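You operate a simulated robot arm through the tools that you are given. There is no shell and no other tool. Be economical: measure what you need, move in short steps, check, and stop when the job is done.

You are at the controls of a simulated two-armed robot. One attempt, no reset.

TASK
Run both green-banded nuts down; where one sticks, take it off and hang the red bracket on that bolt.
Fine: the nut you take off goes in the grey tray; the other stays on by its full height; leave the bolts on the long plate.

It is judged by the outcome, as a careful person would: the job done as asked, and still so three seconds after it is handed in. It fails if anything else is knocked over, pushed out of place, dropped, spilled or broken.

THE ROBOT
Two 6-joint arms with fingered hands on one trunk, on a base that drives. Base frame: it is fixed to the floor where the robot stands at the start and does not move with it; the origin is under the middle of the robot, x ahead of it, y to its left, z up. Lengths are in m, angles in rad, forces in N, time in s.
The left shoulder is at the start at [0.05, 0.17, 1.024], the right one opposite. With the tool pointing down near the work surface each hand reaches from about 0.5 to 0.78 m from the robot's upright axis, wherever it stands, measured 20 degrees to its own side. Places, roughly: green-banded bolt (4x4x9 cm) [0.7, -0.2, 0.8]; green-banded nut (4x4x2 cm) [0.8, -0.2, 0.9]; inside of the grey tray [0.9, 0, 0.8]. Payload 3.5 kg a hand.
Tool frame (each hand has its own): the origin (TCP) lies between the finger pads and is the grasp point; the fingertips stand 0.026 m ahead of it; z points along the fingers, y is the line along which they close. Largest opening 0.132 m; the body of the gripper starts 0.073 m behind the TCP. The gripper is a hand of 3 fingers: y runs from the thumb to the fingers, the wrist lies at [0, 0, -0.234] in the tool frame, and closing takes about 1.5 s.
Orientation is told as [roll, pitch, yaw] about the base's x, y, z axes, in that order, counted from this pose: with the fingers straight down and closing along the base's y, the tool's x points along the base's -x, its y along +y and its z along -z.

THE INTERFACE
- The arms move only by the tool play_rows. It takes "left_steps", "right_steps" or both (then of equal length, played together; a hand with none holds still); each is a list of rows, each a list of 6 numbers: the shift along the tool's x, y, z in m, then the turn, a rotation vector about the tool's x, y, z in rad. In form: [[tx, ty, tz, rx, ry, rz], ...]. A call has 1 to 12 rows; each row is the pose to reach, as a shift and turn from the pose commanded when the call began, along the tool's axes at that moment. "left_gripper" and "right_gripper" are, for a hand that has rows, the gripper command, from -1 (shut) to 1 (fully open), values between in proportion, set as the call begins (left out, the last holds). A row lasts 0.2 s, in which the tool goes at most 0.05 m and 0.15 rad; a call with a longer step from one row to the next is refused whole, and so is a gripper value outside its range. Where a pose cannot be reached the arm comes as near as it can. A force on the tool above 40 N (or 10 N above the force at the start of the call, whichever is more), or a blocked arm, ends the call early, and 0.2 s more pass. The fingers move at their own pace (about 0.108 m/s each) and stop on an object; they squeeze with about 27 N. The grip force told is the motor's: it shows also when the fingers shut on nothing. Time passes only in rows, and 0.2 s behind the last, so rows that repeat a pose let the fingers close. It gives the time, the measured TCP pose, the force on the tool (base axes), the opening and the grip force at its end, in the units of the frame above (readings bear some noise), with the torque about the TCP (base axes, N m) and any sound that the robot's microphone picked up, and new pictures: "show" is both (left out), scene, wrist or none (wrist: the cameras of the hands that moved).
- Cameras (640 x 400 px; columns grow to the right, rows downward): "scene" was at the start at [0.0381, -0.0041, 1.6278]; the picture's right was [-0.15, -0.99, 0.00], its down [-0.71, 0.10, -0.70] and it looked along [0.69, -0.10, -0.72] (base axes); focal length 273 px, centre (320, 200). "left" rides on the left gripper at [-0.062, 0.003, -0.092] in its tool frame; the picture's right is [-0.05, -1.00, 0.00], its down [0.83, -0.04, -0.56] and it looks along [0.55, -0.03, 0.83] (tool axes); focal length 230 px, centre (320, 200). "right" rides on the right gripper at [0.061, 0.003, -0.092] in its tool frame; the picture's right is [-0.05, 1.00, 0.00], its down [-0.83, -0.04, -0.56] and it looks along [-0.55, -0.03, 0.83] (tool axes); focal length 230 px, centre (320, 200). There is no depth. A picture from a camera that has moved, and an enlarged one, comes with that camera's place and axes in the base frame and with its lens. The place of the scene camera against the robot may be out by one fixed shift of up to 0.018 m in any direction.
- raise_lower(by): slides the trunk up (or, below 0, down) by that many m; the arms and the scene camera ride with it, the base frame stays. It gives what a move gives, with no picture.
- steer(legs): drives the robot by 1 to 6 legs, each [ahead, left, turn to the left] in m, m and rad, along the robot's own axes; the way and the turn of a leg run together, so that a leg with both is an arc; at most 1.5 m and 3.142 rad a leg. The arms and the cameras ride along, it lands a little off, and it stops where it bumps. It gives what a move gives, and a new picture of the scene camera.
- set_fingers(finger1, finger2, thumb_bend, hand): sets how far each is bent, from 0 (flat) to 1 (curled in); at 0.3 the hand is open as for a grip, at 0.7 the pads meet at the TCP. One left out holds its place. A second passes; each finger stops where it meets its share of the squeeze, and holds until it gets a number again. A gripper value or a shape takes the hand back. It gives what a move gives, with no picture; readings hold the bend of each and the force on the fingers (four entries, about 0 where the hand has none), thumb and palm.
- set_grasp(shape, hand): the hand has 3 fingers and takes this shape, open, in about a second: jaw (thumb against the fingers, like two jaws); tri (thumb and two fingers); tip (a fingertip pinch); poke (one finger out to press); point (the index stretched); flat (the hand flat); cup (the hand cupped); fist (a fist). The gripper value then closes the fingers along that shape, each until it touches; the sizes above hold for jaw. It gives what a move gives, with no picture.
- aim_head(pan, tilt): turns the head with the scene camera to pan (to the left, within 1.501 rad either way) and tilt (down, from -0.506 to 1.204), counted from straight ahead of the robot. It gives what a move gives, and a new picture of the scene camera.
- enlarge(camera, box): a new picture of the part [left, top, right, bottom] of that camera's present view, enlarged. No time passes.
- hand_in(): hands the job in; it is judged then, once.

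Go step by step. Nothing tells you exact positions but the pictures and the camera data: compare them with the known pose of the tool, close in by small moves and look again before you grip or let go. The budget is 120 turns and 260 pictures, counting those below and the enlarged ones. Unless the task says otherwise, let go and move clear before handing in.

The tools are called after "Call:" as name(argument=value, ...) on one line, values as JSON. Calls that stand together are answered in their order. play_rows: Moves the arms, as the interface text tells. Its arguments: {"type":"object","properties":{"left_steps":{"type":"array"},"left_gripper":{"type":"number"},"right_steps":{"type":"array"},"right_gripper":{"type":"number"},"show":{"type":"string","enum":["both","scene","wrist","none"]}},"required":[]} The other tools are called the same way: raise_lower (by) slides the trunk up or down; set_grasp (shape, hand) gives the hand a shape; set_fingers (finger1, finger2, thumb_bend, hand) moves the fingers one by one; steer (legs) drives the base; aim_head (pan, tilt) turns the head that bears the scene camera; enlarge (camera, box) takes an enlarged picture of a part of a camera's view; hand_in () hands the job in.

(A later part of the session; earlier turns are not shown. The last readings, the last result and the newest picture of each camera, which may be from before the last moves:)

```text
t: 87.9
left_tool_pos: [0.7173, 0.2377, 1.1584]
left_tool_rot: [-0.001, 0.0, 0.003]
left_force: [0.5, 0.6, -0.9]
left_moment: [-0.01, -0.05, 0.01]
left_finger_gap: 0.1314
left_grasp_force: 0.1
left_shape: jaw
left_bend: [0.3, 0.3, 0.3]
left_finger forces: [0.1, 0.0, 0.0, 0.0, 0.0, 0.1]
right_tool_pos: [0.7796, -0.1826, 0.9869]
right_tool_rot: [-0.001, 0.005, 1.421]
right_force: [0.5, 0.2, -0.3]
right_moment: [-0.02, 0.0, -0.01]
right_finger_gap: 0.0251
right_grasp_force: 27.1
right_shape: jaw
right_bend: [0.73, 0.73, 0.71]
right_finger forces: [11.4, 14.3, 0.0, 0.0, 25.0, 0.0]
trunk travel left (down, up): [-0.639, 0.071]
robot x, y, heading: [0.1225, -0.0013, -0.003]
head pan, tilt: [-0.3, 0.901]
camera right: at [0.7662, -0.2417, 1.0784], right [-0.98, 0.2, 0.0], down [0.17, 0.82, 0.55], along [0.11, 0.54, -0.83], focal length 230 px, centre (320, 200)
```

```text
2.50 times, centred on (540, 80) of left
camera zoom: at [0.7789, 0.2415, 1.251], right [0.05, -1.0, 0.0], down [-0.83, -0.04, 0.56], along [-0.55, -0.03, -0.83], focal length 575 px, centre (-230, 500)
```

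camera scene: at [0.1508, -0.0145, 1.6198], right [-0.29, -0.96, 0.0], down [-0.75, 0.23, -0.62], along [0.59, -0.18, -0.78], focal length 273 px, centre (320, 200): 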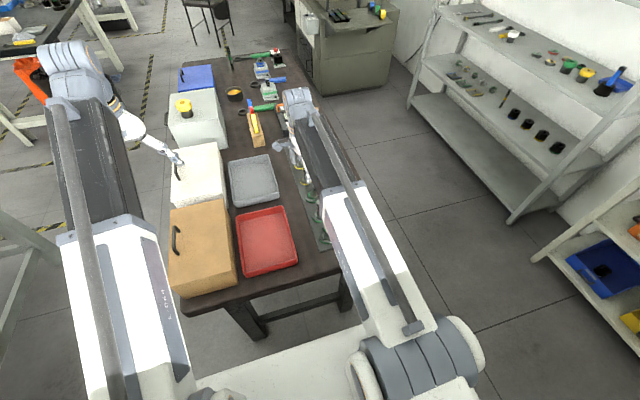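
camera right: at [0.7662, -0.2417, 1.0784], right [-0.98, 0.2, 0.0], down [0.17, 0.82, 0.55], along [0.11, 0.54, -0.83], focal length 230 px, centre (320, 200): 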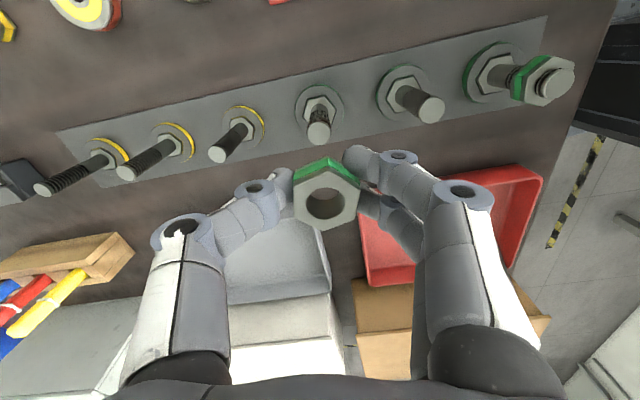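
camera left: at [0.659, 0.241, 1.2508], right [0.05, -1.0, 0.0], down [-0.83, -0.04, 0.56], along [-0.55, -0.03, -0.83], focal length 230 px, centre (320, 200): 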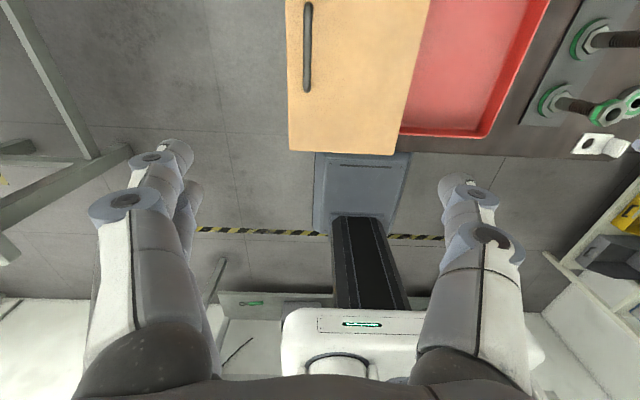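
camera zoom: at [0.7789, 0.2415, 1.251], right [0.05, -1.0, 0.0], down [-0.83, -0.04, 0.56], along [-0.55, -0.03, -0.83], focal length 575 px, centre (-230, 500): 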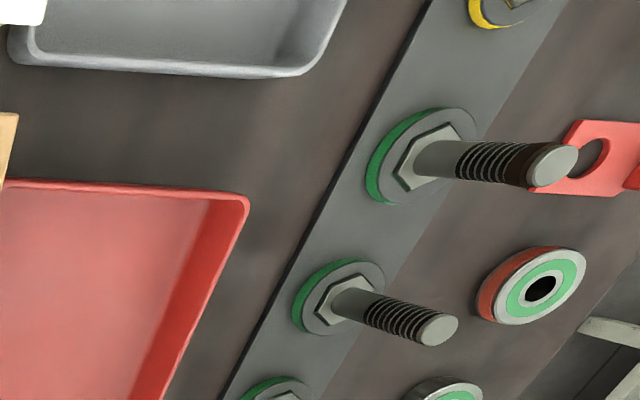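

The nut is off, and the bolt stands seated. I'll raise, unwind the wrist to yaw 0 and drive ahead 0.08 m to reach the grey tray.

Call:
play_rows(right_steps=[[0, 0, -0.02, 0, 0, 0.14], [0, 0, -0.04, 0, 0, 0.28], [0, 0, -0.04, 0, 0, 0.43], [0, 0, -0.04, 0, 0, 0.57], [0, 0, -0.04, 0, 0, 0.71], [0, 0, -0.04, 0, 0, 0.85], [0, 0, -0.04, 0, 0, 0.99], [0, 0, -0.04, 0, 0, 1.14], [0, 0, -0.04, 0, 0, 1.28], [0, 0, -0.04, 0, 0, 1.42]], show="none")

Call:
steer(legs=[[0.08, 0, 0]])

Call:
play_rows(right_steps=[[0, 0.04, 0, 0, 0, 0], [0, 0.08, 0, 0, 0, 0], [0, 0.12, 0, 0, 0, 0], [0, 0.16, 0, 0, 0, 0], [0, 0.195, 0, 0, 0, 0]], show="both")

```text
t: 90.1
left_tool_pos: [0.7175, 0.239, 1.1573]
left_tool_rot: [-0.001, 0.0, 0.0]
left_force: [0.4, -0.4, 0.3]
left_moment: [0.01, 0.0, 0.0]
left_finger_gap: 0.132
left_grasp_force: 0.0
left_shape: jaw
left_bend: [0.3, 0.3, 0.3]
left_finger forces: [0.1, 0.0, 0.1, 0.0, 0.0, 0.0]
right_tool_pos: [0.7806, -0.1838, 1.0246]
right_tool_rot: [-0.004, -0.002, -0.001]
right_force: [0.6, -0.3, -0.6]
right_moment: [0.02, -0.02, 0.0]
right_finger_gap: 0.0253
right_grasp_force: 27.6
right_shape: jaw
right_bend: [0.73, 0.73, 0.71]
right_finger forces: [11.3, 14.3, 0.1, 0.0, 24.8, 0.1]
trunk travel left (down, up): [-0.639, 0.071]
robot x, y, heading: [0.1174, -0.0036, 0.001]
head pan, tilt: [-0.3, 0.901]
```

```text
t: 91.2
left_tool_pos: [0.8013, 0.2377, 1.1578]
left_tool_rot: [-0.001, 0.0, 0.0]
left_force: [1.7, 0.0, 0.1]
left_moment: [0.0, 0.01, -0.02]
left_finger_gap: 0.1318
left_grasp_force: 0.0
left_shape: jaw
left_bend: [0.3, 0.3, 0.3]
left_finger forces: [0.0, 0.1, 0.0, 0.0, 0.0, 0.0]
right_tool_pos: [0.8627, -0.183, 1.0235]
right_tool_rot: [-0.005, 0.0, 0.001]
right_force: [0.4, -0.3, -1.2]
right_moment: [0.01, 0.02, 0.0]
right_finger_gap: 0.0251
right_grasp_force: 26.9
right_shape: jaw
right_bend: [0.73, 0.73, 0.71]
right_finger forces: [11.2, 14.3, 0.0, 0.0, 25.0, 0.0]
trunk travel left (down, up): [-0.639, 0.071]
robot x, y, heading: [0.2018, 0.0011, 0.004]
head pan, tilt: [-0.3, 0.901]
camera scene: at [0.2333, -0.0145, 1.6197], right [-0.3, -0.96, 0.0], down [-0.75, 0.23, -0.62], along [0.59, -0.18, -0.78], focal length 273 px, centre (320, 200)
```

scene: 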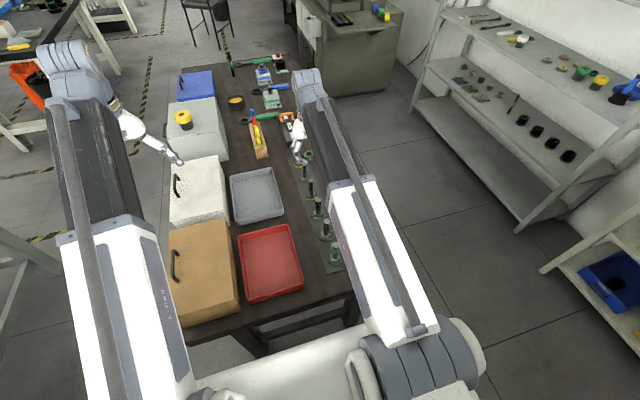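

```text
t: 92.4
left_tool_pos: [0.7997, 0.2378, 1.1578]
left_tool_rot: [-0.001, 0.001, -0.001]
left_force: [0.0, -0.8, 0.9]
left_moment: [-0.02, -0.04, -0.02]
left_finger_gap: 0.1318
left_grasp_force: 0.1
left_shape: jaw
left_bend: [0.3, 0.3, 0.3]
left_finger forces: [0.0, 0.0, 0.1, 0.0, 0.1, 0.0]
right_tool_pos: [0.8614, 0.0113, 1.0234]
right_tool_rot: [-0.008, -0.001, -0.001]
right_force: [0.4, 0.7, -0.5]
right_moment: [-0.02, 0.02, 0.02]
right_finger_gap: 0.0253
right_grasp_force: 27.1
right_shape: jaw
right_bend: [0.73, 0.73, 0.71]
right_finger forces: [10.9, 14.3, 0.1, 0.0, 24.9, 0.0]
trunk travel left (down, up): [-0.639, 0.071]
robot x, y, heading: [0.2002, 0.0002, -0.001]
head pan, tilt: [-0.3, 0.901]
camera scene: at [0.2316, -0.0142, 1.6198], right [-0.3, -0.96, 0.0], down [-0.75, 0.23, -0.62], along [0.59, -0.18, -0.78], focal length 273 px, centre (320, 200)
camera right: at [0.7988, 0.0159, 1.1147], right [0.05, 1.0, -0.01], down [0.83, -0.04, 0.56], along [0.56, -0.03, -0.83], focal length 230 px, centre (320, 200)
```

scene: 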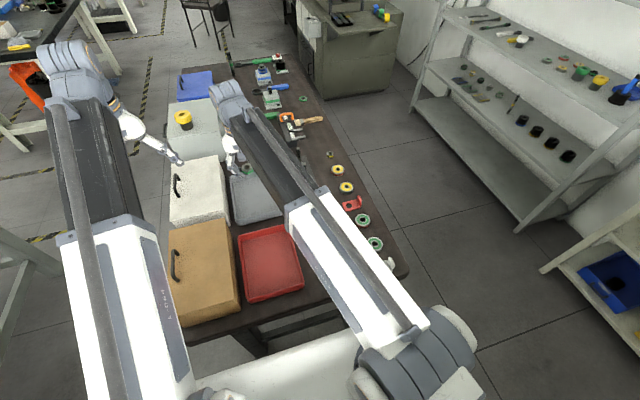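
right: 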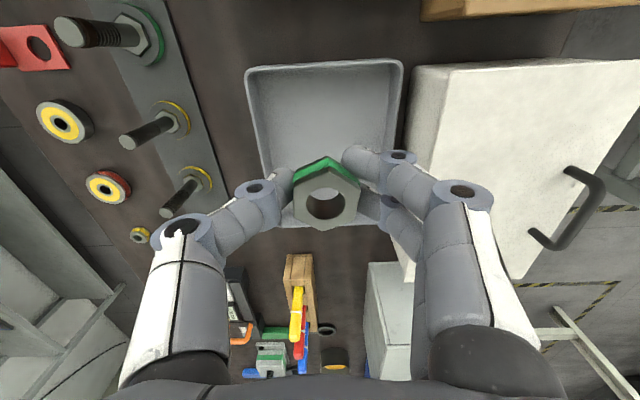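

The tray spans x 0.82–1.03, y -0.06–0.10. I'll move to about (0.89, 0.01) and lower the nut inside.

Call:
play_rows(right_steps=[[-0.03, 0, 0.03, 0, 0, 0], [-0.03, 0, 0.07, 0, 0, 0], [-0.03, 0, 0.11, 0, 0, 0], [-0.03, 0, 0.145, 0, 0, 0], [-0.03, 0, 0.165, 0, 0, 0], [-0.03, 0, 0.175, 0, 0, 0]], show="wrist")

Call:
enlarge(camera="left", box=[300, 0, 560, 180])

```text
t: 93.8
left_tool_pos: [0.7998, 0.2375, 1.1576]
left_tool_rot: [0.0, -0.001, 0.0]
left_force: [0.1, -0.9, 0.0]
left_moment: [0.02, 0.0, -0.02]
left_finger_gap: 0.1319
left_grasp_force: 0.0
left_shape: jaw
left_bend: [0.3, 0.3, 0.3]
left_finger forces: [0.1, 0.0, 0.0, 0.0, 0.0, 0.1]
right_tool_pos: [0.8909, 0.0111, 0.8471]
right_tool_rot: [-0.006, -0.003, -0.004]
right_force: [-0.4, -0.3, -1.0]
right_moment: [-0.02, -0.01, 0.02]
right_finger_gap: 0.0251
right_grasp_force: 27.2
right_shape: jaw
right_bend: [0.73, 0.73, 0.71]
right_finger forces: [10.9, 14.3, 0.0, 0.0, 24.7, 0.0]
trunk travel left (down, up): [-0.639, 0.071]
robot x, y, heading: [0.2023, -0.0008, -0.002]
head pan, tilt: [-0.3, 0.901]
camera right: at [0.8284, 0.0163, 0.9397], right [0.05, 1.0, -0.01], down [0.83, -0.04, 0.56], along [0.56, -0.03, -0.83], focal length 230 px, centre (320, 200)
```

right: 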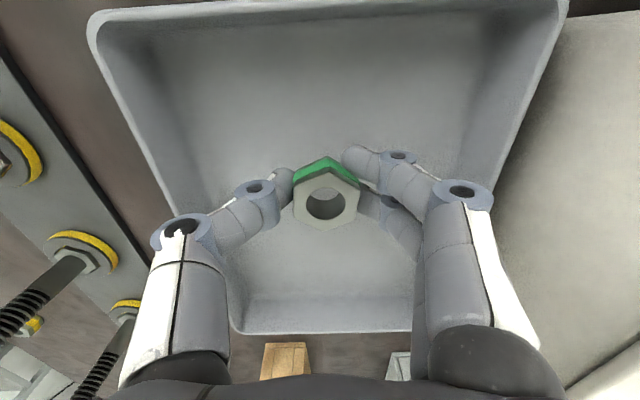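

```text
2.22 times, centred on (430, 90) of left
camera zoom: at [0.8601, 0.2408, 1.2509], right [0.05, -1.0, 0.0], down [-0.83, -0.04, 0.56], along [-0.55, -0.03, -0.83], focal length 511 px, centre (76, 444)
```

zoom: 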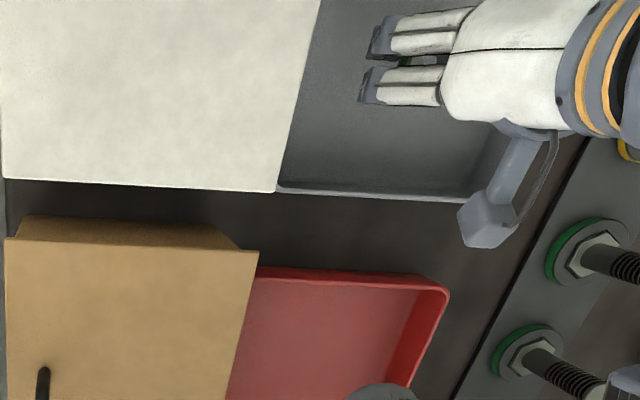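

Inside the tray. I'll lower in small steps until light contact, then let go.

Call:
play_rows(right_steps=[[0, 0, 0.003, 0, 0, 0], [0, 0, 0.006, 0, 0, 0], [0, 0, 0.009, 0, 0, 0], [0, 0, 0.011, 0, 0, 0]], show="none")

```text
t: 94.8
left_tool_pos: [0.7992, 0.2374, 1.1584]
left_tool_rot: [0.0, -0.001, 0.0]
left_force: [-0.5, 0.4, 0.0]
left_moment: [-0.02, 0.02, 0.01]
left_finger_gap: 0.1319
left_grasp_force: 0.2
left_shape: jaw
left_bend: [0.3, 0.3, 0.3]
left_finger forces: [0.0, 0.1, 0.0, 0.0, 0.0, 0.0]
right_tool_pos: [0.8905, 0.0111, 0.8361]
right_tool_rot: [-0.005, -0.001, -0.003]
right_force: [-0.2, -0.4, -0.8]
right_moment: [0.04, 0.0, 0.0]
right_finger_gap: 0.0252
right_grasp_force: 27.9
right_shape: jaw
right_bend: [0.73, 0.73, 0.71]
right_finger forces: [11.0, 14.4, 0.0, 0.1, 24.7, 0.0]
trunk travel left (down, up): [-0.639, 0.071]
robot x, y, heading: [0.2011, -0.002, 0.003]
head pan, tilt: [-0.3, 0.901]
```

Call:
play_rows(right_steps=[[0, 0, 0.002, 0, 0, 0], [0, 0, 0.004, 0, 0, 0], [0, 0, 0.006, 0, 0, 0], [0, 0, 0.008, 0, 0, 0]], show="wrist")

```text
t: 95.8
left_tool_pos: [0.7985, 0.2375, 1.1581]
left_tool_rot: [0.0, -0.001, 0.001]
left_force: [0.8, 0.8, 0.1]
left_moment: [-0.04, -0.01, 0.01]
left_finger_gap: 0.132
left_grasp_force: 0.0
left_shape: jaw
left_bend: [0.3, 0.3, 0.3]
left_finger forces: [0.0, 0.1, 0.0, 0.0, 0.0, 0.0]
right_tool_pos: [0.8917, 0.012, 0.8295]
right_tool_rot: [-0.006, -0.004, 0.0]
right_force: [0.9, 2.2, 10.8]
right_moment: [0.31, -0.08, 0.0]
right_finger_gap: 0.0253
right_grasp_force: 27.6
right_shape: jaw
right_bend: [0.73, 0.74, 0.71]
right_finger forces: [13.9, 24.9, 0.1, 0.1, 25.9, 0.0]
trunk travel left (down, up): [-0.639, 0.071]
robot x, y, heading: [0.2004, 0.0005, 0.002]
head pan, tilt: [-0.3, 0.901]
camera right: at [0.8284, 0.016, 0.9223], right [0.05, 1.0, 0.0], down [0.83, -0.04, 0.56], along [0.56, -0.03, -0.83], focal length 230 px, centre (320, 200)
```

right: 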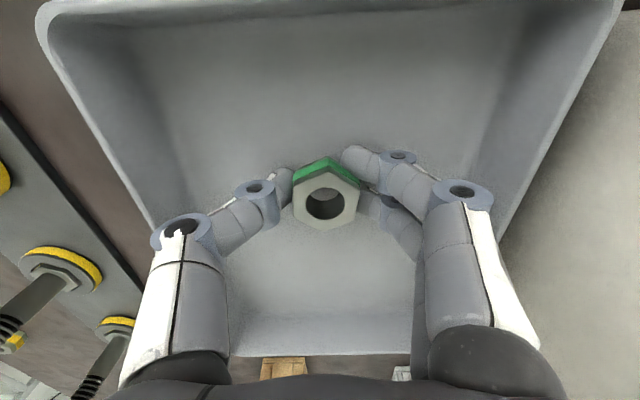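

Contact with the tray floor. I'll ease up 1 mm, open and rise.

Call:
play_rows(right_gripper=0.1, right_steps=[[0, 0, -0.001, 0, 0, 0], [0, 0, -0.001, 0, 0, 0], [0, 0, -0.001, 0, 0, 0], [0, 0, -0.001, 0, 0, 0], [0, 0, -0.02, 0, 0, 0], [0, 0, -0.05, 0, 0, 0], [0, 0, -0.09, 0, 0, 0], [0, 0, -0.13, 0, 0, 0], [0, 0, -0.17, 0, 0, 0]], show="wrist")

```text
t: 97.8
left_tool_pos: [0.799, 0.2373, 1.1583]
left_tool_rot: [-0.001, 0.0, 0.001]
left_force: [-0.1, 0.4, 0.2]
left_moment: [0.01, 0.04, 0.0]
left_finger_gap: 0.1318
left_grasp_force: 0.1
left_shape: jaw
left_bend: [0.3, 0.3, 0.3]
left_finger forces: [0.0, 0.0, 0.0, 0.1, 0.0, 0.0]
right_tool_pos: [0.8912, 0.012, 1.0021]
right_tool_rot: [-0.006, -0.002, 0.0]
right_force: [0.3, 0.0, 0.1]
right_moment: [0.02, -0.01, 0.03]
right_finger_gap: 0.0722
right_grasp_force: 0.0
right_shape: jaw
right_bend: [0.72, 0.72, 0.7]
right_finger forces: [0.1, 0.0, 0.0, 0.1, 0.0, 0.0]
trunk travel left (down, up): [-0.639, 0.071]
robot x, y, heading: [0.203, -0.0022, 0.002]
head pan, tilt: [-0.3, 0.901]
camera right: at [0.8291, 0.0161, 1.0939], right [0.05, 1.0, -0.01], down [0.83, -0.04, 0.56], along [0.56, -0.03, -0.83], focal length 230 px, centre (320, 200)
```

right: 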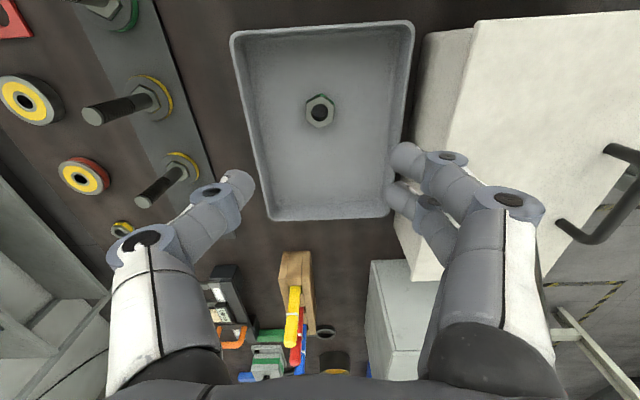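

The nut lies in the grey tray. Next I'll move over the red bracket and look closely at it.

Call:
play_rows(right_steps=[[0.018, -0.045, 0, 0, 0, 0], [0.036, -0.09, 0, 0, 0, 0], [0.054, -0.135, 0, 0, 0, 0], [0.072, -0.18, 0, 0, 0, 0], [0.09, -0.225, 0, 0, 0, 0], [0.105, -0.27, 0, 0, 0, 0], [0.108, -0.312, 0.02, 0, 0, 0], [0.108, -0.32, 0.05, 0, 0, 0]], show="wrist")

Call:
enlarge(camera="right", box=[240, 80, 400, 200])

Call:
enlarge(camera="left", box=[480, 0, 640, 130])

```text
t: 99.6
left_tool_pos: [0.7989, 0.2374, 1.1582]
left_tool_rot: [0.001, 0.0, 0.0]
left_force: [-0.6, 0.1, 0.1]
left_moment: [0.01, 0.01, 0.01]
left_finger_gap: 0.1321
left_grasp_force: 0.1
left_shape: jaw
left_bend: [0.3, 0.3, 0.3]
left_finger forces: [0.0, 0.0, 0.0, 0.0, 0.0, 0.1]
right_tool_pos: [0.7872, -0.3059, 0.9535]
right_tool_rot: [-0.004, -0.003, 0.0]
right_force: [1.0, 0.3, 0.4]
right_moment: [0.0, 0.0, 0.0]
right_finger_gap: 0.0722
right_grasp_force: 0.0
right_shape: jaw
right_bend: [0.72, 0.72, 0.7]
right_finger forces: [0.0, 0.1, 0.0, 0.0, 0.0, 0.0]
trunk travel left (down, up): [-0.639, 0.071]
robot x, y, heading: [0.2012, -0.0043, -0.001]
head pan, tilt: [-0.3, 0.901]
camera right: at [0.7243, -0.3014, 1.0445], right [0.05, 1.0, -0.01], down [0.83, -0.04, 0.56], along [0.56, -0.03, -0.83], focal length 230 px, centre (320, 200)
```

right: 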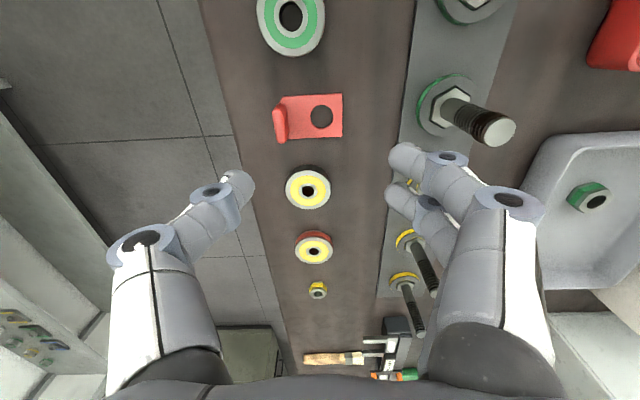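

```text
3.33 times, centred on (320, 140) of right
camera zoom: at [0.7243, -0.3014, 1.0445], right [0.05, 1.0, -0.01], down [0.83, -0.04, 0.56], along [0.56, -0.03, -0.83], focal length 767 px, centre (320, 400)
```

zoom: 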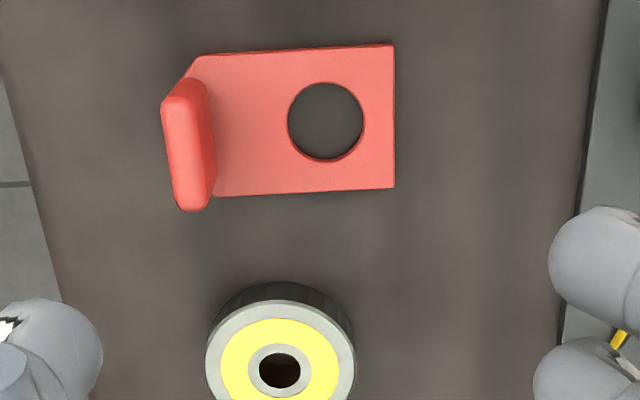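

```text
3.08 times, centred on (560, 65) of left
camera zoom: at [0.8601, 0.2408, 1.2509], right [0.05, -1.0, 0.0], down [-0.83, -0.04, 0.56], along [-0.55, -0.03, -0.83], focal length 708 px, centre (-418, 615)
```

zoom: 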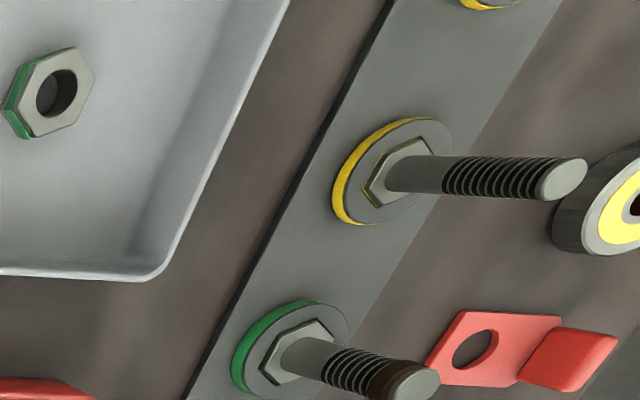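

The bracket's hole is at about (0.784, -0.303), with its upright tab at y ≈ -0.341. I'll grip it by its x-side edges near the tab with the hand turned 90°, so the bolt stays clear of the fingers when placing.

Call:
play_rows(right_gripper=-0.15, right_steps=[[0.004, -0.01, 0, 0, 0, 0.14], [0.004, -0.02, 0, 0, 0, 0.28], [0.004, -0.029, 0, 0, 0, 0.43], [0.004, -0.029, 0, 0, 0, 0.57], [0.004, -0.029, 0, 0, 0, 0.71], [0.004, -0.029, 0, 0, 0, 0.86], [0.004, -0.029, 0, 0, 0, 1.0], [0.004, -0.029, 0.01, 0, 0, 1.14], [0.004, -0.029, 0.02, 0, 0, 1.29], [0.004, -0.029, 0.03, 0, 0, 1.43], [0.004, -0.029, 0.045, 0, 0, 1.571]], show="wrist")

Call:
enlarge(camera="right", box=[220, 80, 420, 250])

```text
t: 102.0
left_tool_pos: [0.7995, 0.2377, 1.1571]
left_tool_rot: [0.0, 0.001, 0.0]
left_force: [0.1, 0.6, 0.5]
left_moment: [0.01, 0.01, 0.01]
left_finger_gap: 0.1316
left_grasp_force: 0.1
left_shape: jaw
left_bend: [0.3, 0.3, 0.3]
left_finger forces: [0.0, 0.0, 0.0, 0.0, 0.0, 0.1]
right_tool_pos: [0.7791, -0.3377, 0.9073]
right_tool_rot: [0.002, -0.005, -1.574]
right_force: [-0.6, 0.8, 0.0]
right_moment: [0.02, -0.03, 0.01]
right_finger_gap: 0.0566
right_grasp_force: 0.0
right_shape: jaw
right_bend: [0.73, 0.73, 0.7]
right_finger forces: [0.0, 0.0, 0.1, 0.1, 0.0, 0.1]
trunk travel left (down, up): [-0.639, 0.071]
robot x, y, heading: [0.2008, 0.002, -0.001]
head pan, tilt: [-0.3, 0.901]
camera right: at [0.781, -0.2748, 0.9984], right [1.0, -0.06, 0.0], down [-0.05, -0.83, 0.56], along [-0.03, -0.56, -0.83], focal length 230 px, centre (320, 200)
```

right: 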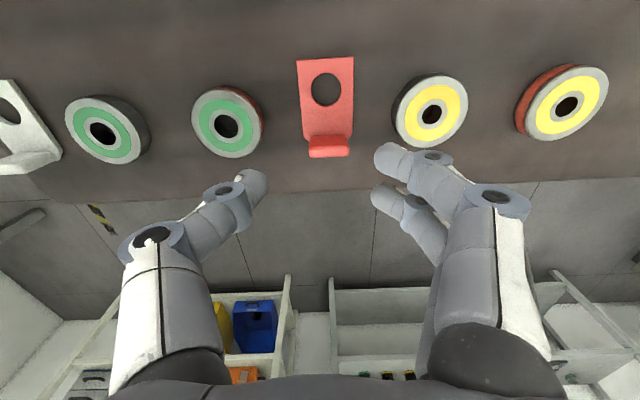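

```text
2.35 times, centred on (320, 165) of right
camera zoom: at [0.781, -0.2748, 0.9984], right [1.0, -0.06, 0.0], down [-0.05, -0.83, 0.56], along [-0.03, -0.56, -0.83], focal length 541 px, centre (320, 282)
```

zoom: 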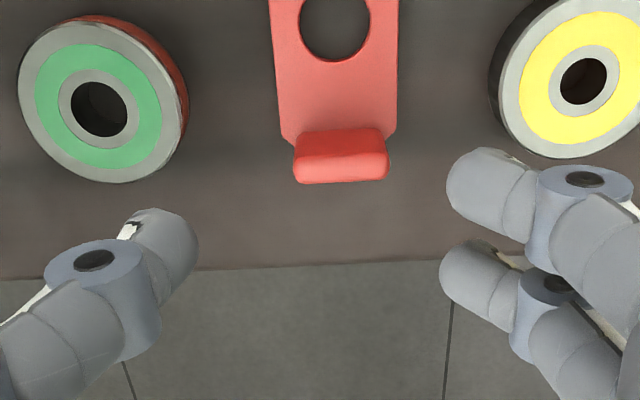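

The plate part is about 43 mm wide with parallel edges around the hole, so I'll grip it there, at about (0.785, -0.308), with the fingertips near the table. The bolt can then pass up between the fingers.

Call:
play_rows(right_gripper=-0.2, right_steps=[[0.015, 0.006, 0, 0, 0, 0], [0.03, 0.006, 0.01, 0, 0, 0], [0.03, 0.006, 0.03, 0, 0, 0], [0.03, 0.006, 0.045, 0, 0, 0]], show="wrist")

Call:
enlarge(camera="right", box=[200, 80, 440, 270])

```text
t: 103.0
left_tool_pos: [0.7989, 0.2381, 1.1582]
left_tool_rot: [0.0, 0.0, -0.001]
left_force: [-0.6, -0.2, -0.2]
left_moment: [-0.01, -0.01, 0.0]
left_finger_gap: 0.1322
left_grasp_force: 0.0
left_shape: jaw
left_bend: [0.3, 0.3, 0.3]
left_finger forces: [0.0, 0.0, 0.1, 0.0, 0.0, 0.1]
right_tool_pos: [0.7858, -0.3087, 0.8617]
right_tool_rot: [0.001, -0.006, -1.572]
right_force: [-0.8, 0.0, 0.1]
right_moment: [0.01, 0.0, 0.0]
right_finger_gap: 0.0535
right_grasp_force: 0.1
right_shape: jaw
right_bend: [0.73, 0.73, 0.7]
right_finger forces: [0.0, 0.0, 0.0, 0.0, 0.0, 0.0]
trunk travel left (down, up): [-0.639, 0.071]
robot x, y, heading: [0.2015, 0.0009, 0.003]
head pan, tilt: [-0.3, 0.901]
camera right: at [0.7874, -0.2466, 0.9541], right [1.0, -0.05, 0.0], down [-0.05, -0.83, 0.56], along [-0.03, -0.56, -0.83], focal length 230 px, centre (320, 200)
```

right: 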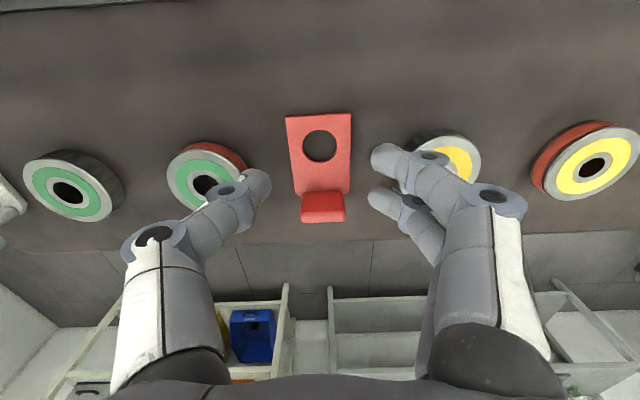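

```text
2.11 times, centred on (320, 175) of right
camera zoom: at [0.7874, -0.2466, 0.9541], right [1.0, -0.05, 0.0], down [-0.05, -0.83, 0.56], along [-0.03, -0.56, -0.83], focal length 484 px, centre (320, 253)
```

zoom: 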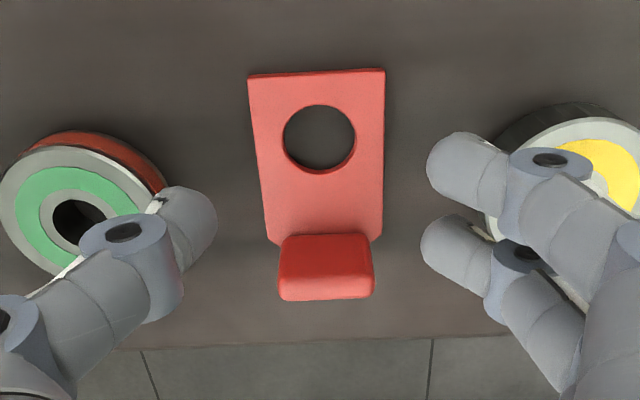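

With the hand this way the knuckles would brush the rings on either side. I'll instead grip lengthwise at yaw 0, with the thumb on the tab's outer face and the fingers on the plate's free edge, which leaves the hole free between them.

Call:
play_rows(right_gripper=0.4, right_steps=[[0, 0, -0.03, 0, 0, 0], [0, 0, -0.06, 0, 0, -0.13], [0, 0, -0.06, 0, 0, -0.27], [0, 0, -0.06, 0, 0, -0.41], [0, 0, -0.06, 0, 0, -0.56], [0, 0, -0.06, 0, 0, -0.7], [0, 0, -0.06, 0, 0, -0.84], [0, 0, -0.06, 0, 0, -0.99], [0, 0, -0.06, 0, 0, -1.13], [0, 0, -0.06, 0, 0, -1.28], [0, 0, -0.06, 0, 0, -1.42], [-0.004, 0, -0.06, 0, 0, -1.565]], show="none")

Call:
play_rows(right_steps=[[0, 0, 0.03, 0, 0, 0], [0, 0, 0.055, 0, 0, 0]], show="wrist")

Call:
enlarge(camera="right", box=[200, 80, 440, 270])

```text
t: 105.6
left_tool_pos: [0.8013, 0.2376, 1.1581]
left_tool_rot: [0.001, 0.0, -0.002]
left_force: [0.5, 0.3, -0.2]
left_moment: [0.0, 0.0, -0.03]
left_finger_gap: 0.1319
left_grasp_force: 0.0
left_shape: jaw
left_bend: [0.3, 0.3, 0.3]
left_finger forces: [0.0, 0.0, 0.1, 0.0, 0.1, 0.0]
right_tool_pos: [0.7843, -0.3121, 0.9216]
right_tool_rot: [-0.005, -0.003, -0.003]
right_force: [0.5, 0.0, 0.5]
right_moment: [0.0, 0.02, -0.02]
right_finger_gap: 0.0919
right_grasp_force: 0.1
right_shape: jaw
right_bend: [0.68, 0.68, 0.64]
right_finger forces: [0.0, 0.0, 0.0, 0.0, 0.1, 0.1]
trunk travel left (down, up): [-0.639, 0.071]
robot x, y, heading: [0.2013, 0.002, -0.001]
head pan, tilt: [-0.3, 0.901]
```

```text
t: 106.2
left_tool_pos: [0.7998, 0.238, 1.1575]
left_tool_rot: [-0.001, 0.001, 0.0]
left_force: [-0.2, -0.4, -0.6]
left_moment: [0.0, 0.01, -0.02]
left_finger_gap: 0.1318
left_grasp_force: 0.1
left_shape: jaw
left_bend: [0.3, 0.3, 0.3]
left_finger forces: [0.0, 0.1, 0.0, 0.0, 0.1, 0.0]
right_tool_pos: [0.7826, -0.3118, 0.8643]
right_tool_rot: [-0.008, -0.002, -0.008]
right_force: [-0.1, 0.8, 0.1]
right_moment: [0.0, 0.02, 0.01]
right_finger_gap: 0.0921
right_grasp_force: 0.1
right_shape: jaw
right_bend: [0.68, 0.68, 0.64]
right_finger forces: [0.0, 0.1, 0.0, 0.0, 0.0, 0.0]
trunk travel left (down, up): [-0.639, 0.071]
robot x, y, heading: [0.2002, -0.0011, -0.002]
head pan, tilt: [-0.3, 0.901]
camera right: at [0.7206, -0.3078, 0.9568], right [0.06, 1.0, -0.01], down [0.83, -0.05, 0.56], along [0.56, -0.04, -0.83], focal length 230 px, centre (320, 200)
```

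right: 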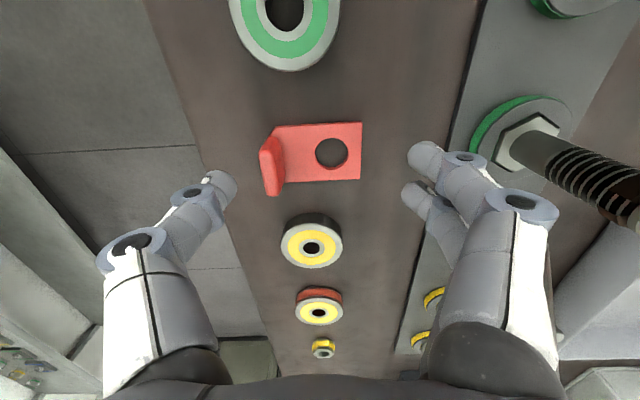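

```text
2.11 times, centred on (320, 175) of right
camera zoom: at [0.7206, -0.3078, 0.9568], right [0.06, 1.0, -0.01], down [0.83, -0.05, 0.56], along [0.56, -0.04, -0.83], focal length 484 px, centre (320, 253)
```

zoom: 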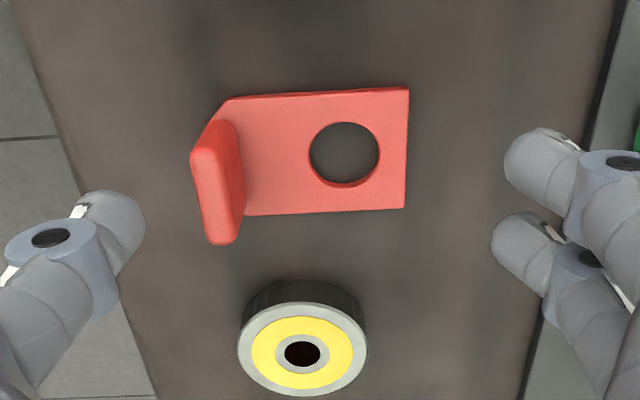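

Centred over the bracket. I'll lower to near the table and feel for contact.

Call:
play_rows(right_steps=[[0, 0, 0.012, 0, 0, 0], [0, 0, 0.022, 0, 0, 0], [0, 0, 0.03, 0, 0, 0], [0, 0, 0.033, 0, 0, 0], [0, 0, 0.035, 0, 0, 0]], show="wrist")

Call:
enlarge(camera="right", box=[200, 80, 440, 270])

```text
t: 107.4
left_tool_pos: [0.8002, 0.2377, 1.1598]
left_tool_rot: [-0.001, 0.0, -0.001]
left_force: [0.1, 0.3, 0.4]
left_moment: [0.02, -0.01, 0.0]
left_finger_gap: 0.1318
left_grasp_force: 0.1
left_shape: jaw
left_bend: [0.3, 0.3, 0.3]
left_finger forces: [0.1, 0.0, 0.0, 0.1, 0.1, 0.0]
right_tool_pos: [0.784, -0.3106, 0.8316]
right_tool_rot: [-0.006, -0.003, -0.007]
right_force: [-1.1, 1.2, -0.1]
right_moment: [0.01, -0.02, -0.01]
right_finger_gap: 0.0921
right_grasp_force: 0.0
right_shape: jaw
right_bend: [0.68, 0.68, 0.64]
right_finger forces: [0.0, 0.1, 0.0, 0.0, 0.0, 0.1]
trunk travel left (down, up): [-0.639, 0.071]
robot x, y, heading: [0.2033, -0.0006, 0.001]
head pan, tilt: [-0.3, 0.901]
camera right: at [0.7222, -0.3068, 0.9235], right [0.06, 1.0, -0.01], down [0.83, -0.05, 0.56], along [0.56, -0.04, -0.83], focal length 230 px, centre (320, 200)
```

right: 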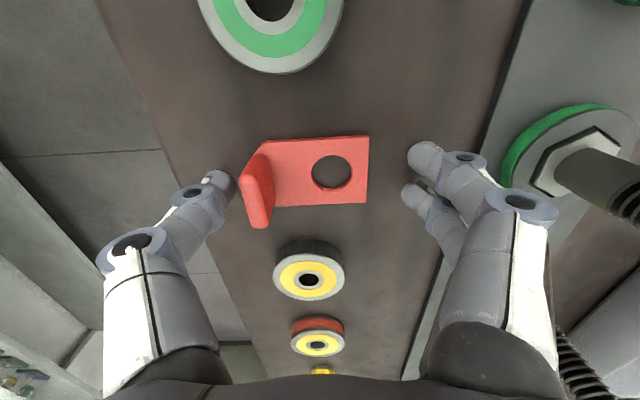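

```text
2.11 times, centred on (320, 175) of right
camera zoom: at [0.7222, -0.3068, 0.9235], right [0.06, 1.0, -0.01], down [0.83, -0.05, 0.56], along [0.56, -0.04, -0.83], focal length 484 px, centre (320, 253)
```

zoom: 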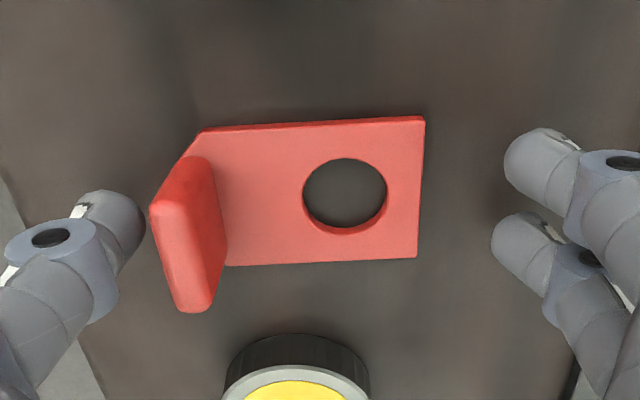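

Call:
play_rows(right_steps=[[0, 0, 0.001, 0, 0, 0], [0, 0, 0.002, 0, 0, 0], [0, 0, 0.003, 0, 0, 0], [0, 0, 0.004, 0, 0, 0]], show="none")

Call:
enlarge(camera="left", box=[480, 0, 640, 130])

```text
t: 108.4
left_tool_pos: [0.8003, 0.238, 1.1574]
left_tool_rot: [-0.001, 0.001, -0.001]
left_force: [-0.5, 0.1, 0.0]
left_moment: [0.0, 0.03, 0.03]
left_finger_gap: 0.1319
left_grasp_force: 0.2
left_shape: jaw
left_bend: [0.3, 0.3, 0.3]
left_finger forces: [0.1, 0.0, 0.0, 0.0, 0.0, 0.0]
right_tool_pos: [0.7845, -0.3128, 0.8274]
right_tool_rot: [-0.007, -0.002, -0.008]
right_force: [0.2, -0.7, 3.6]
right_moment: [0.14, 0.01, -0.07]
right_finger_gap: 0.0921
right_grasp_force: 0.1
right_shape: jaw
right_bend: [0.68, 0.68, 0.64]
right_finger forces: [1.8, 1.2, 0.0, 0.0, 0.1, 0.0]
trunk travel left (down, up): [-0.639, 0.071]
robot x, y, heading: [0.2024, 0.0019, -0.004]
head pan, tilt: [-0.3, 0.901]
```

```text
3.08 times, centred on (560, 65) of left
camera zoom: at [0.8599, 0.2408, 1.2511], right [0.05, -1.0, 0.0], down [-0.83, -0.04, 0.56], along [-0.55, -0.03, -0.83], focal length 708 px, centre (-418, 615)
```

zoom: 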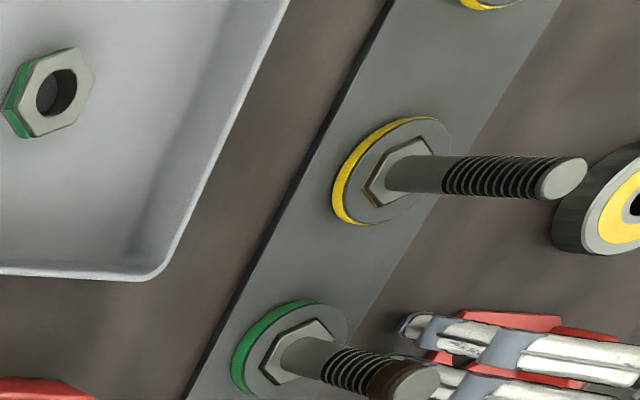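

The fingertips just touch the table. I'll ease up 0.5 mm and close.

Call:
play_rows(right_gripper=-1, right_steps=[[0, 0, -0.0005, 0, 0, 0], [0, 0, -0.0005, 0, 0, 0], [0, 0, -0.0005, 0, 0, 0], [0, 0, -0.0005, 0, 0, 0], [0, 0, -0.0005, 0, 0, 0], [0, 0, -0.0005, 0, 0, 0]], show="wrist")

Call:
enlarge(camera="right", box=[200, 80, 440, 270])

```text
t: 109.8
left_tool_pos: [0.7982, 0.2369, 1.1582]
left_tool_rot: [-0.001, -0.002, 0.0]
left_force: [0.1, 0.2, -0.6]
left_moment: [0.0, 0.0, 0.02]
left_finger_gap: 0.1317
left_grasp_force: 0.1
left_shape: jaw
left_bend: [0.3, 0.3, 0.3]
left_finger forces: [0.0, 0.0, 0.1, 0.0, 0.0, 0.0]
right_tool_pos: [0.7835, -0.3121, 0.8285]
right_tool_rot: [-0.006, -0.006, -0.008]
right_force: [6.0, -6.0, 28.0]
right_moment: [1.19, -0.11, -0.28]
right_finger_gap: 0.0513
right_grasp_force: 26.8
right_shape: jaw
right_bend: [0.72, 0.72, 0.7]
right_finger forces: [23.1, 22.3, 0.0, 0.1, 29.1, 0.0]
trunk travel left (down, up): [-0.639, 0.071]
robot x, y, heading: [0.1995, -0.0005, 0.002]
head pan, tilt: [-0.3, 0.901]
camera right: at [0.7221, -0.3077, 0.9212], right [0.06, 1.0, -0.01], down [0.83, -0.05, 0.56], along [0.56, -0.04, -0.83], focal length 230 px, centre (320, 200)
```

right: 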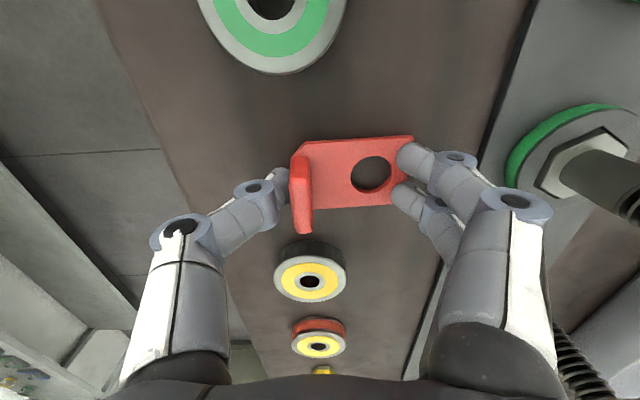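

```text
2.11 times, centred on (320, 175) of right
camera zoom: at [0.7221, -0.3077, 0.9212], right [0.06, 1.0, -0.01], down [0.83, -0.05, 0.56], along [0.56, -0.04, -0.83], focal length 484 px, centre (320, 253)
```

zoom: 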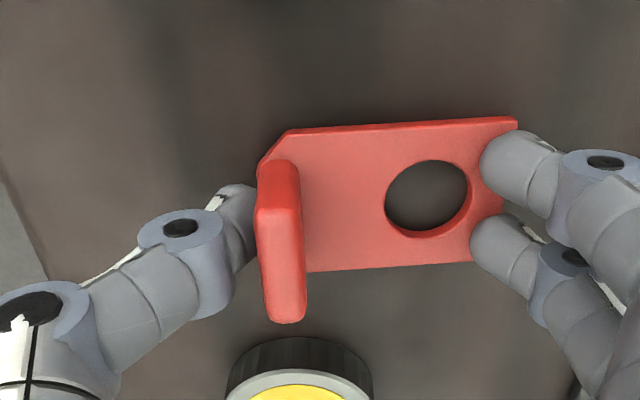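

The plate slid about 2 cm and the fingers rode onto its top edge, so that grip isn't sound. I'll open, rise and pinch the tab itself instead.

Call:
play_rows(right_gripper=0.3, right_steps=[[0, 0, -0.002, 0, 0, 0], [0, 0, -0.002, 0, 0, 0], [0, 0, -0.002, 0, 0, 0], [0, 0, -0.002, 0, 0, 0], [0, 0, -0.03, 0, 0, 0], [0, 0, -0.06, 0, 0, 0], [0, 0, -0.07, 0, 0, 0]], show="wrist")

Call:
enlarge(camera="right", box=[240, 60, 400, 180])

```text
t: 111.4
left_tool_pos: [0.8002, 0.2371, 1.1572]
left_tool_rot: [-0.001, -0.001, 0.0]
left_force: [0.4, -0.4, -0.5]
left_moment: [0.01, 0.0, 0.04]
left_finger_gap: 0.1319
left_grasp_force: 0.0
left_shape: jaw
left_bend: [0.3, 0.3, 0.3]
left_finger forces: [0.0, 0.1, 0.1, 0.1, 0.0, 0.0]
right_tool_pos: [0.7831, -0.3126, 0.8977]
right_tool_rot: [-0.007, -0.003, -0.008]
right_force: [-0.4, -0.3, -0.2]
right_moment: [0.05, 0.01, -0.01]
right_finger_gap: 0.0855
right_grasp_force: 0.1
right_shape: jaw
right_bend: [0.7, 0.7, 0.68]
right_finger forces: [0.0, 0.1, 0.0, 0.0, 0.0, 0.1]
trunk travel left (down, up): [-0.639, 0.071]
robot x, y, heading: [0.2035, 0.0015, 0.002]
head pan, tilt: [-0.3, 0.901]
camera right: at [0.7209, -0.3082, 0.9901], right [0.06, 1.0, -0.01], down [0.83, -0.05, 0.56], along [0.56, -0.04, -0.83], focal length 230 px, centre (320, 200)
```

right: 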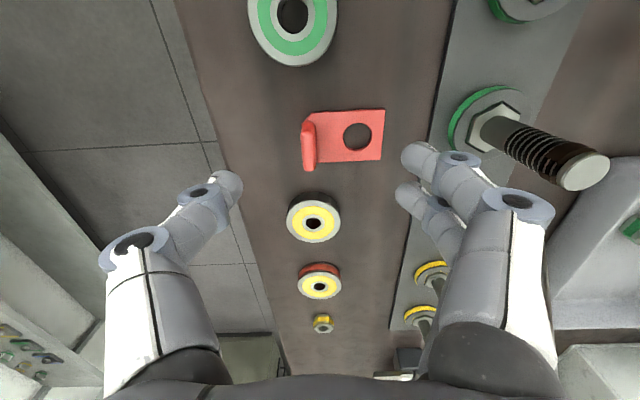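

```text
3.33 times, centred on (320, 120) of right
camera zoom: at [0.7209, -0.3082, 0.9901], right [0.06, 1.0, -0.01], down [0.83, -0.05, 0.56], along [0.56, -0.04, -0.83], focal length 767 px, centre (320, 467)
```

zoom: 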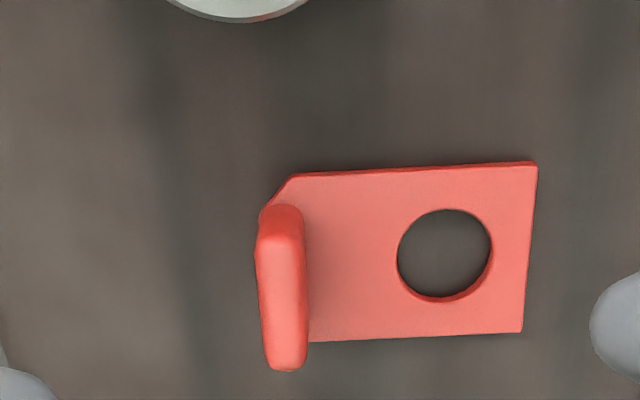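

The bracket's tab top is now at about (0.781, -0.3205, 0.835) and the hole at (0.785, -0.283). I'll pinch the upper half of the tab between thumb and fingers.

Call:
play_rows(right_gripper=0.0, right_steps=[[0.002, -0.008, 0.02, 0, 0, 0], [0.002, -0.008, 0.04, 0, 0, 0], [0.002, -0.008, 0.052, 0, 0, 0]], show="wrist")

Call:
play_rows(right_gripper=-1, right_steps=[[0, 0, 0, 0, 0, 0], [0, 0, 0, 0, 0, 0], [0, 0, 0, 0, 0, 0], [0, 0, 0, 0, 0, 0], [0, 0, 0, 0, 0, 0], [0, 0, 0, 0, 0, 0]], show="wrist")

Call:
enlarge(camera="right", box=[220, 80, 460, 270])

```text
t: 112.2
left_tool_pos: [0.7995, 0.2381, 1.1587]
left_tool_rot: [0.001, 0.0, 0.0]
left_force: [0.2, -0.6, -0.1]
left_moment: [0.02, 0.02, -0.01]
left_finger_gap: 0.132
left_grasp_force: 0.0
left_shape: jaw
left_bend: [0.3, 0.3, 0.3]
left_finger forces: [0.0, 0.0, 0.0, 0.0, 0.0, 0.0]
right_tool_pos: [0.7832, -0.3202, 0.8448]
right_tool_rot: [-0.005, -0.002, -0.006]
right_force: [0.3, -0.7, 0.1]
right_moment: [0.02, -0.02, -0.01]
right_finger_gap: 0.0668
right_grasp_force: 0.1
right_shape: jaw
right_bend: [0.73, 0.73, 0.7]
right_finger forces: [0.0, 0.0, 0.0, 0.1, 0.0, 0.1]
trunk travel left (down, up): [-0.639, 0.071]
robot x, y, heading: [0.1996, -0.0003, 0.003]
head pan, tilt: [-0.3, 0.901]
camera right: at [0.7208, -0.3143, 0.9373], right [0.06, 1.0, -0.01], down [0.83, -0.05, 0.56], along [0.56, -0.04, -0.83], focal length 230 px, centre (320, 200)
```

right: 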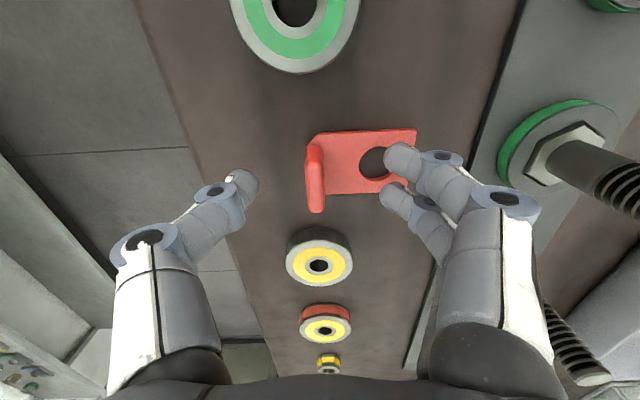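

```text
t: 113.6
left_tool_pos: [0.7991, 0.2372, 1.1577]
left_tool_rot: [0.0, 0.0, 0.0]
left_force: [-0.4, -0.6, -0.5]
left_moment: [-0.02, 0.02, 0.02]
left_finger_gap: 0.1322
left_grasp_force: 0.0
left_shape: jaw
left_bend: [0.3, 0.3, 0.3]
left_finger forces: [0.0, 0.0, 0.1, 0.0, 0.0, 0.1]
right_tool_pos: [0.7821, -0.3193, 0.8466]
right_tool_rot: [-0.006, -0.002, -0.008]
right_force: [-0.1, 0.5, 0.7]
right_moment: [-0.01, -0.02, 0.0]
right_finger_gap: 0.0046
right_grasp_force: 27.2
right_shape: jaw
right_bend: [0.71, 0.71, 0.7]
right_finger forces: [12.0, 12.1, 0.0, 0.0, 24.2, 0.0]
trunk travel left (down, up): [-0.639, 0.071]
robot x, y, heading: [0.2002, 0.0023, 0.003]
head pan, tilt: [-0.3, 0.901]
camera right: at [0.7207, -0.3143, 0.9375], right [0.06, 1.0, -0.01], down [0.83, -0.05, 0.56], along [0.56, -0.04, -0.83], focal length 230 px, centre (320, 200)
```

right: 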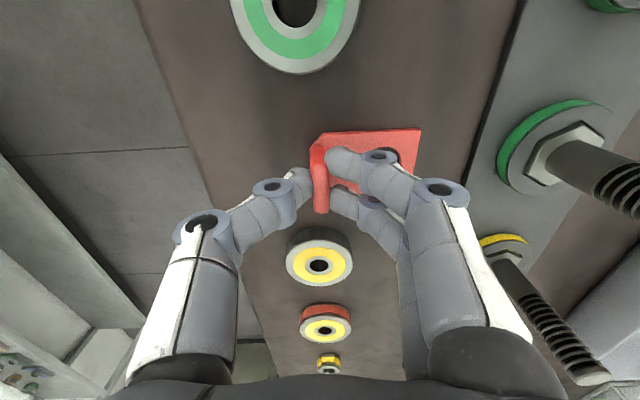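

```text
2.11 times, centred on (340, 175) of right
camera zoom: at [0.7207, -0.3143, 0.9375], right [0.06, 1.0, -0.01], down [0.83, -0.05, 0.56], along [0.56, -0.04, -0.83], focal length 484 px, centre (278, 253)
```

zoom: 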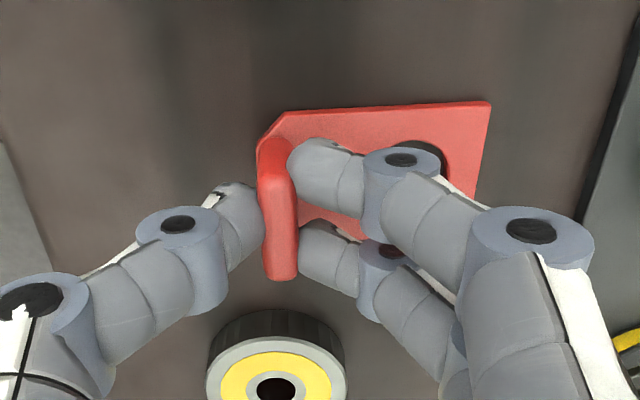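

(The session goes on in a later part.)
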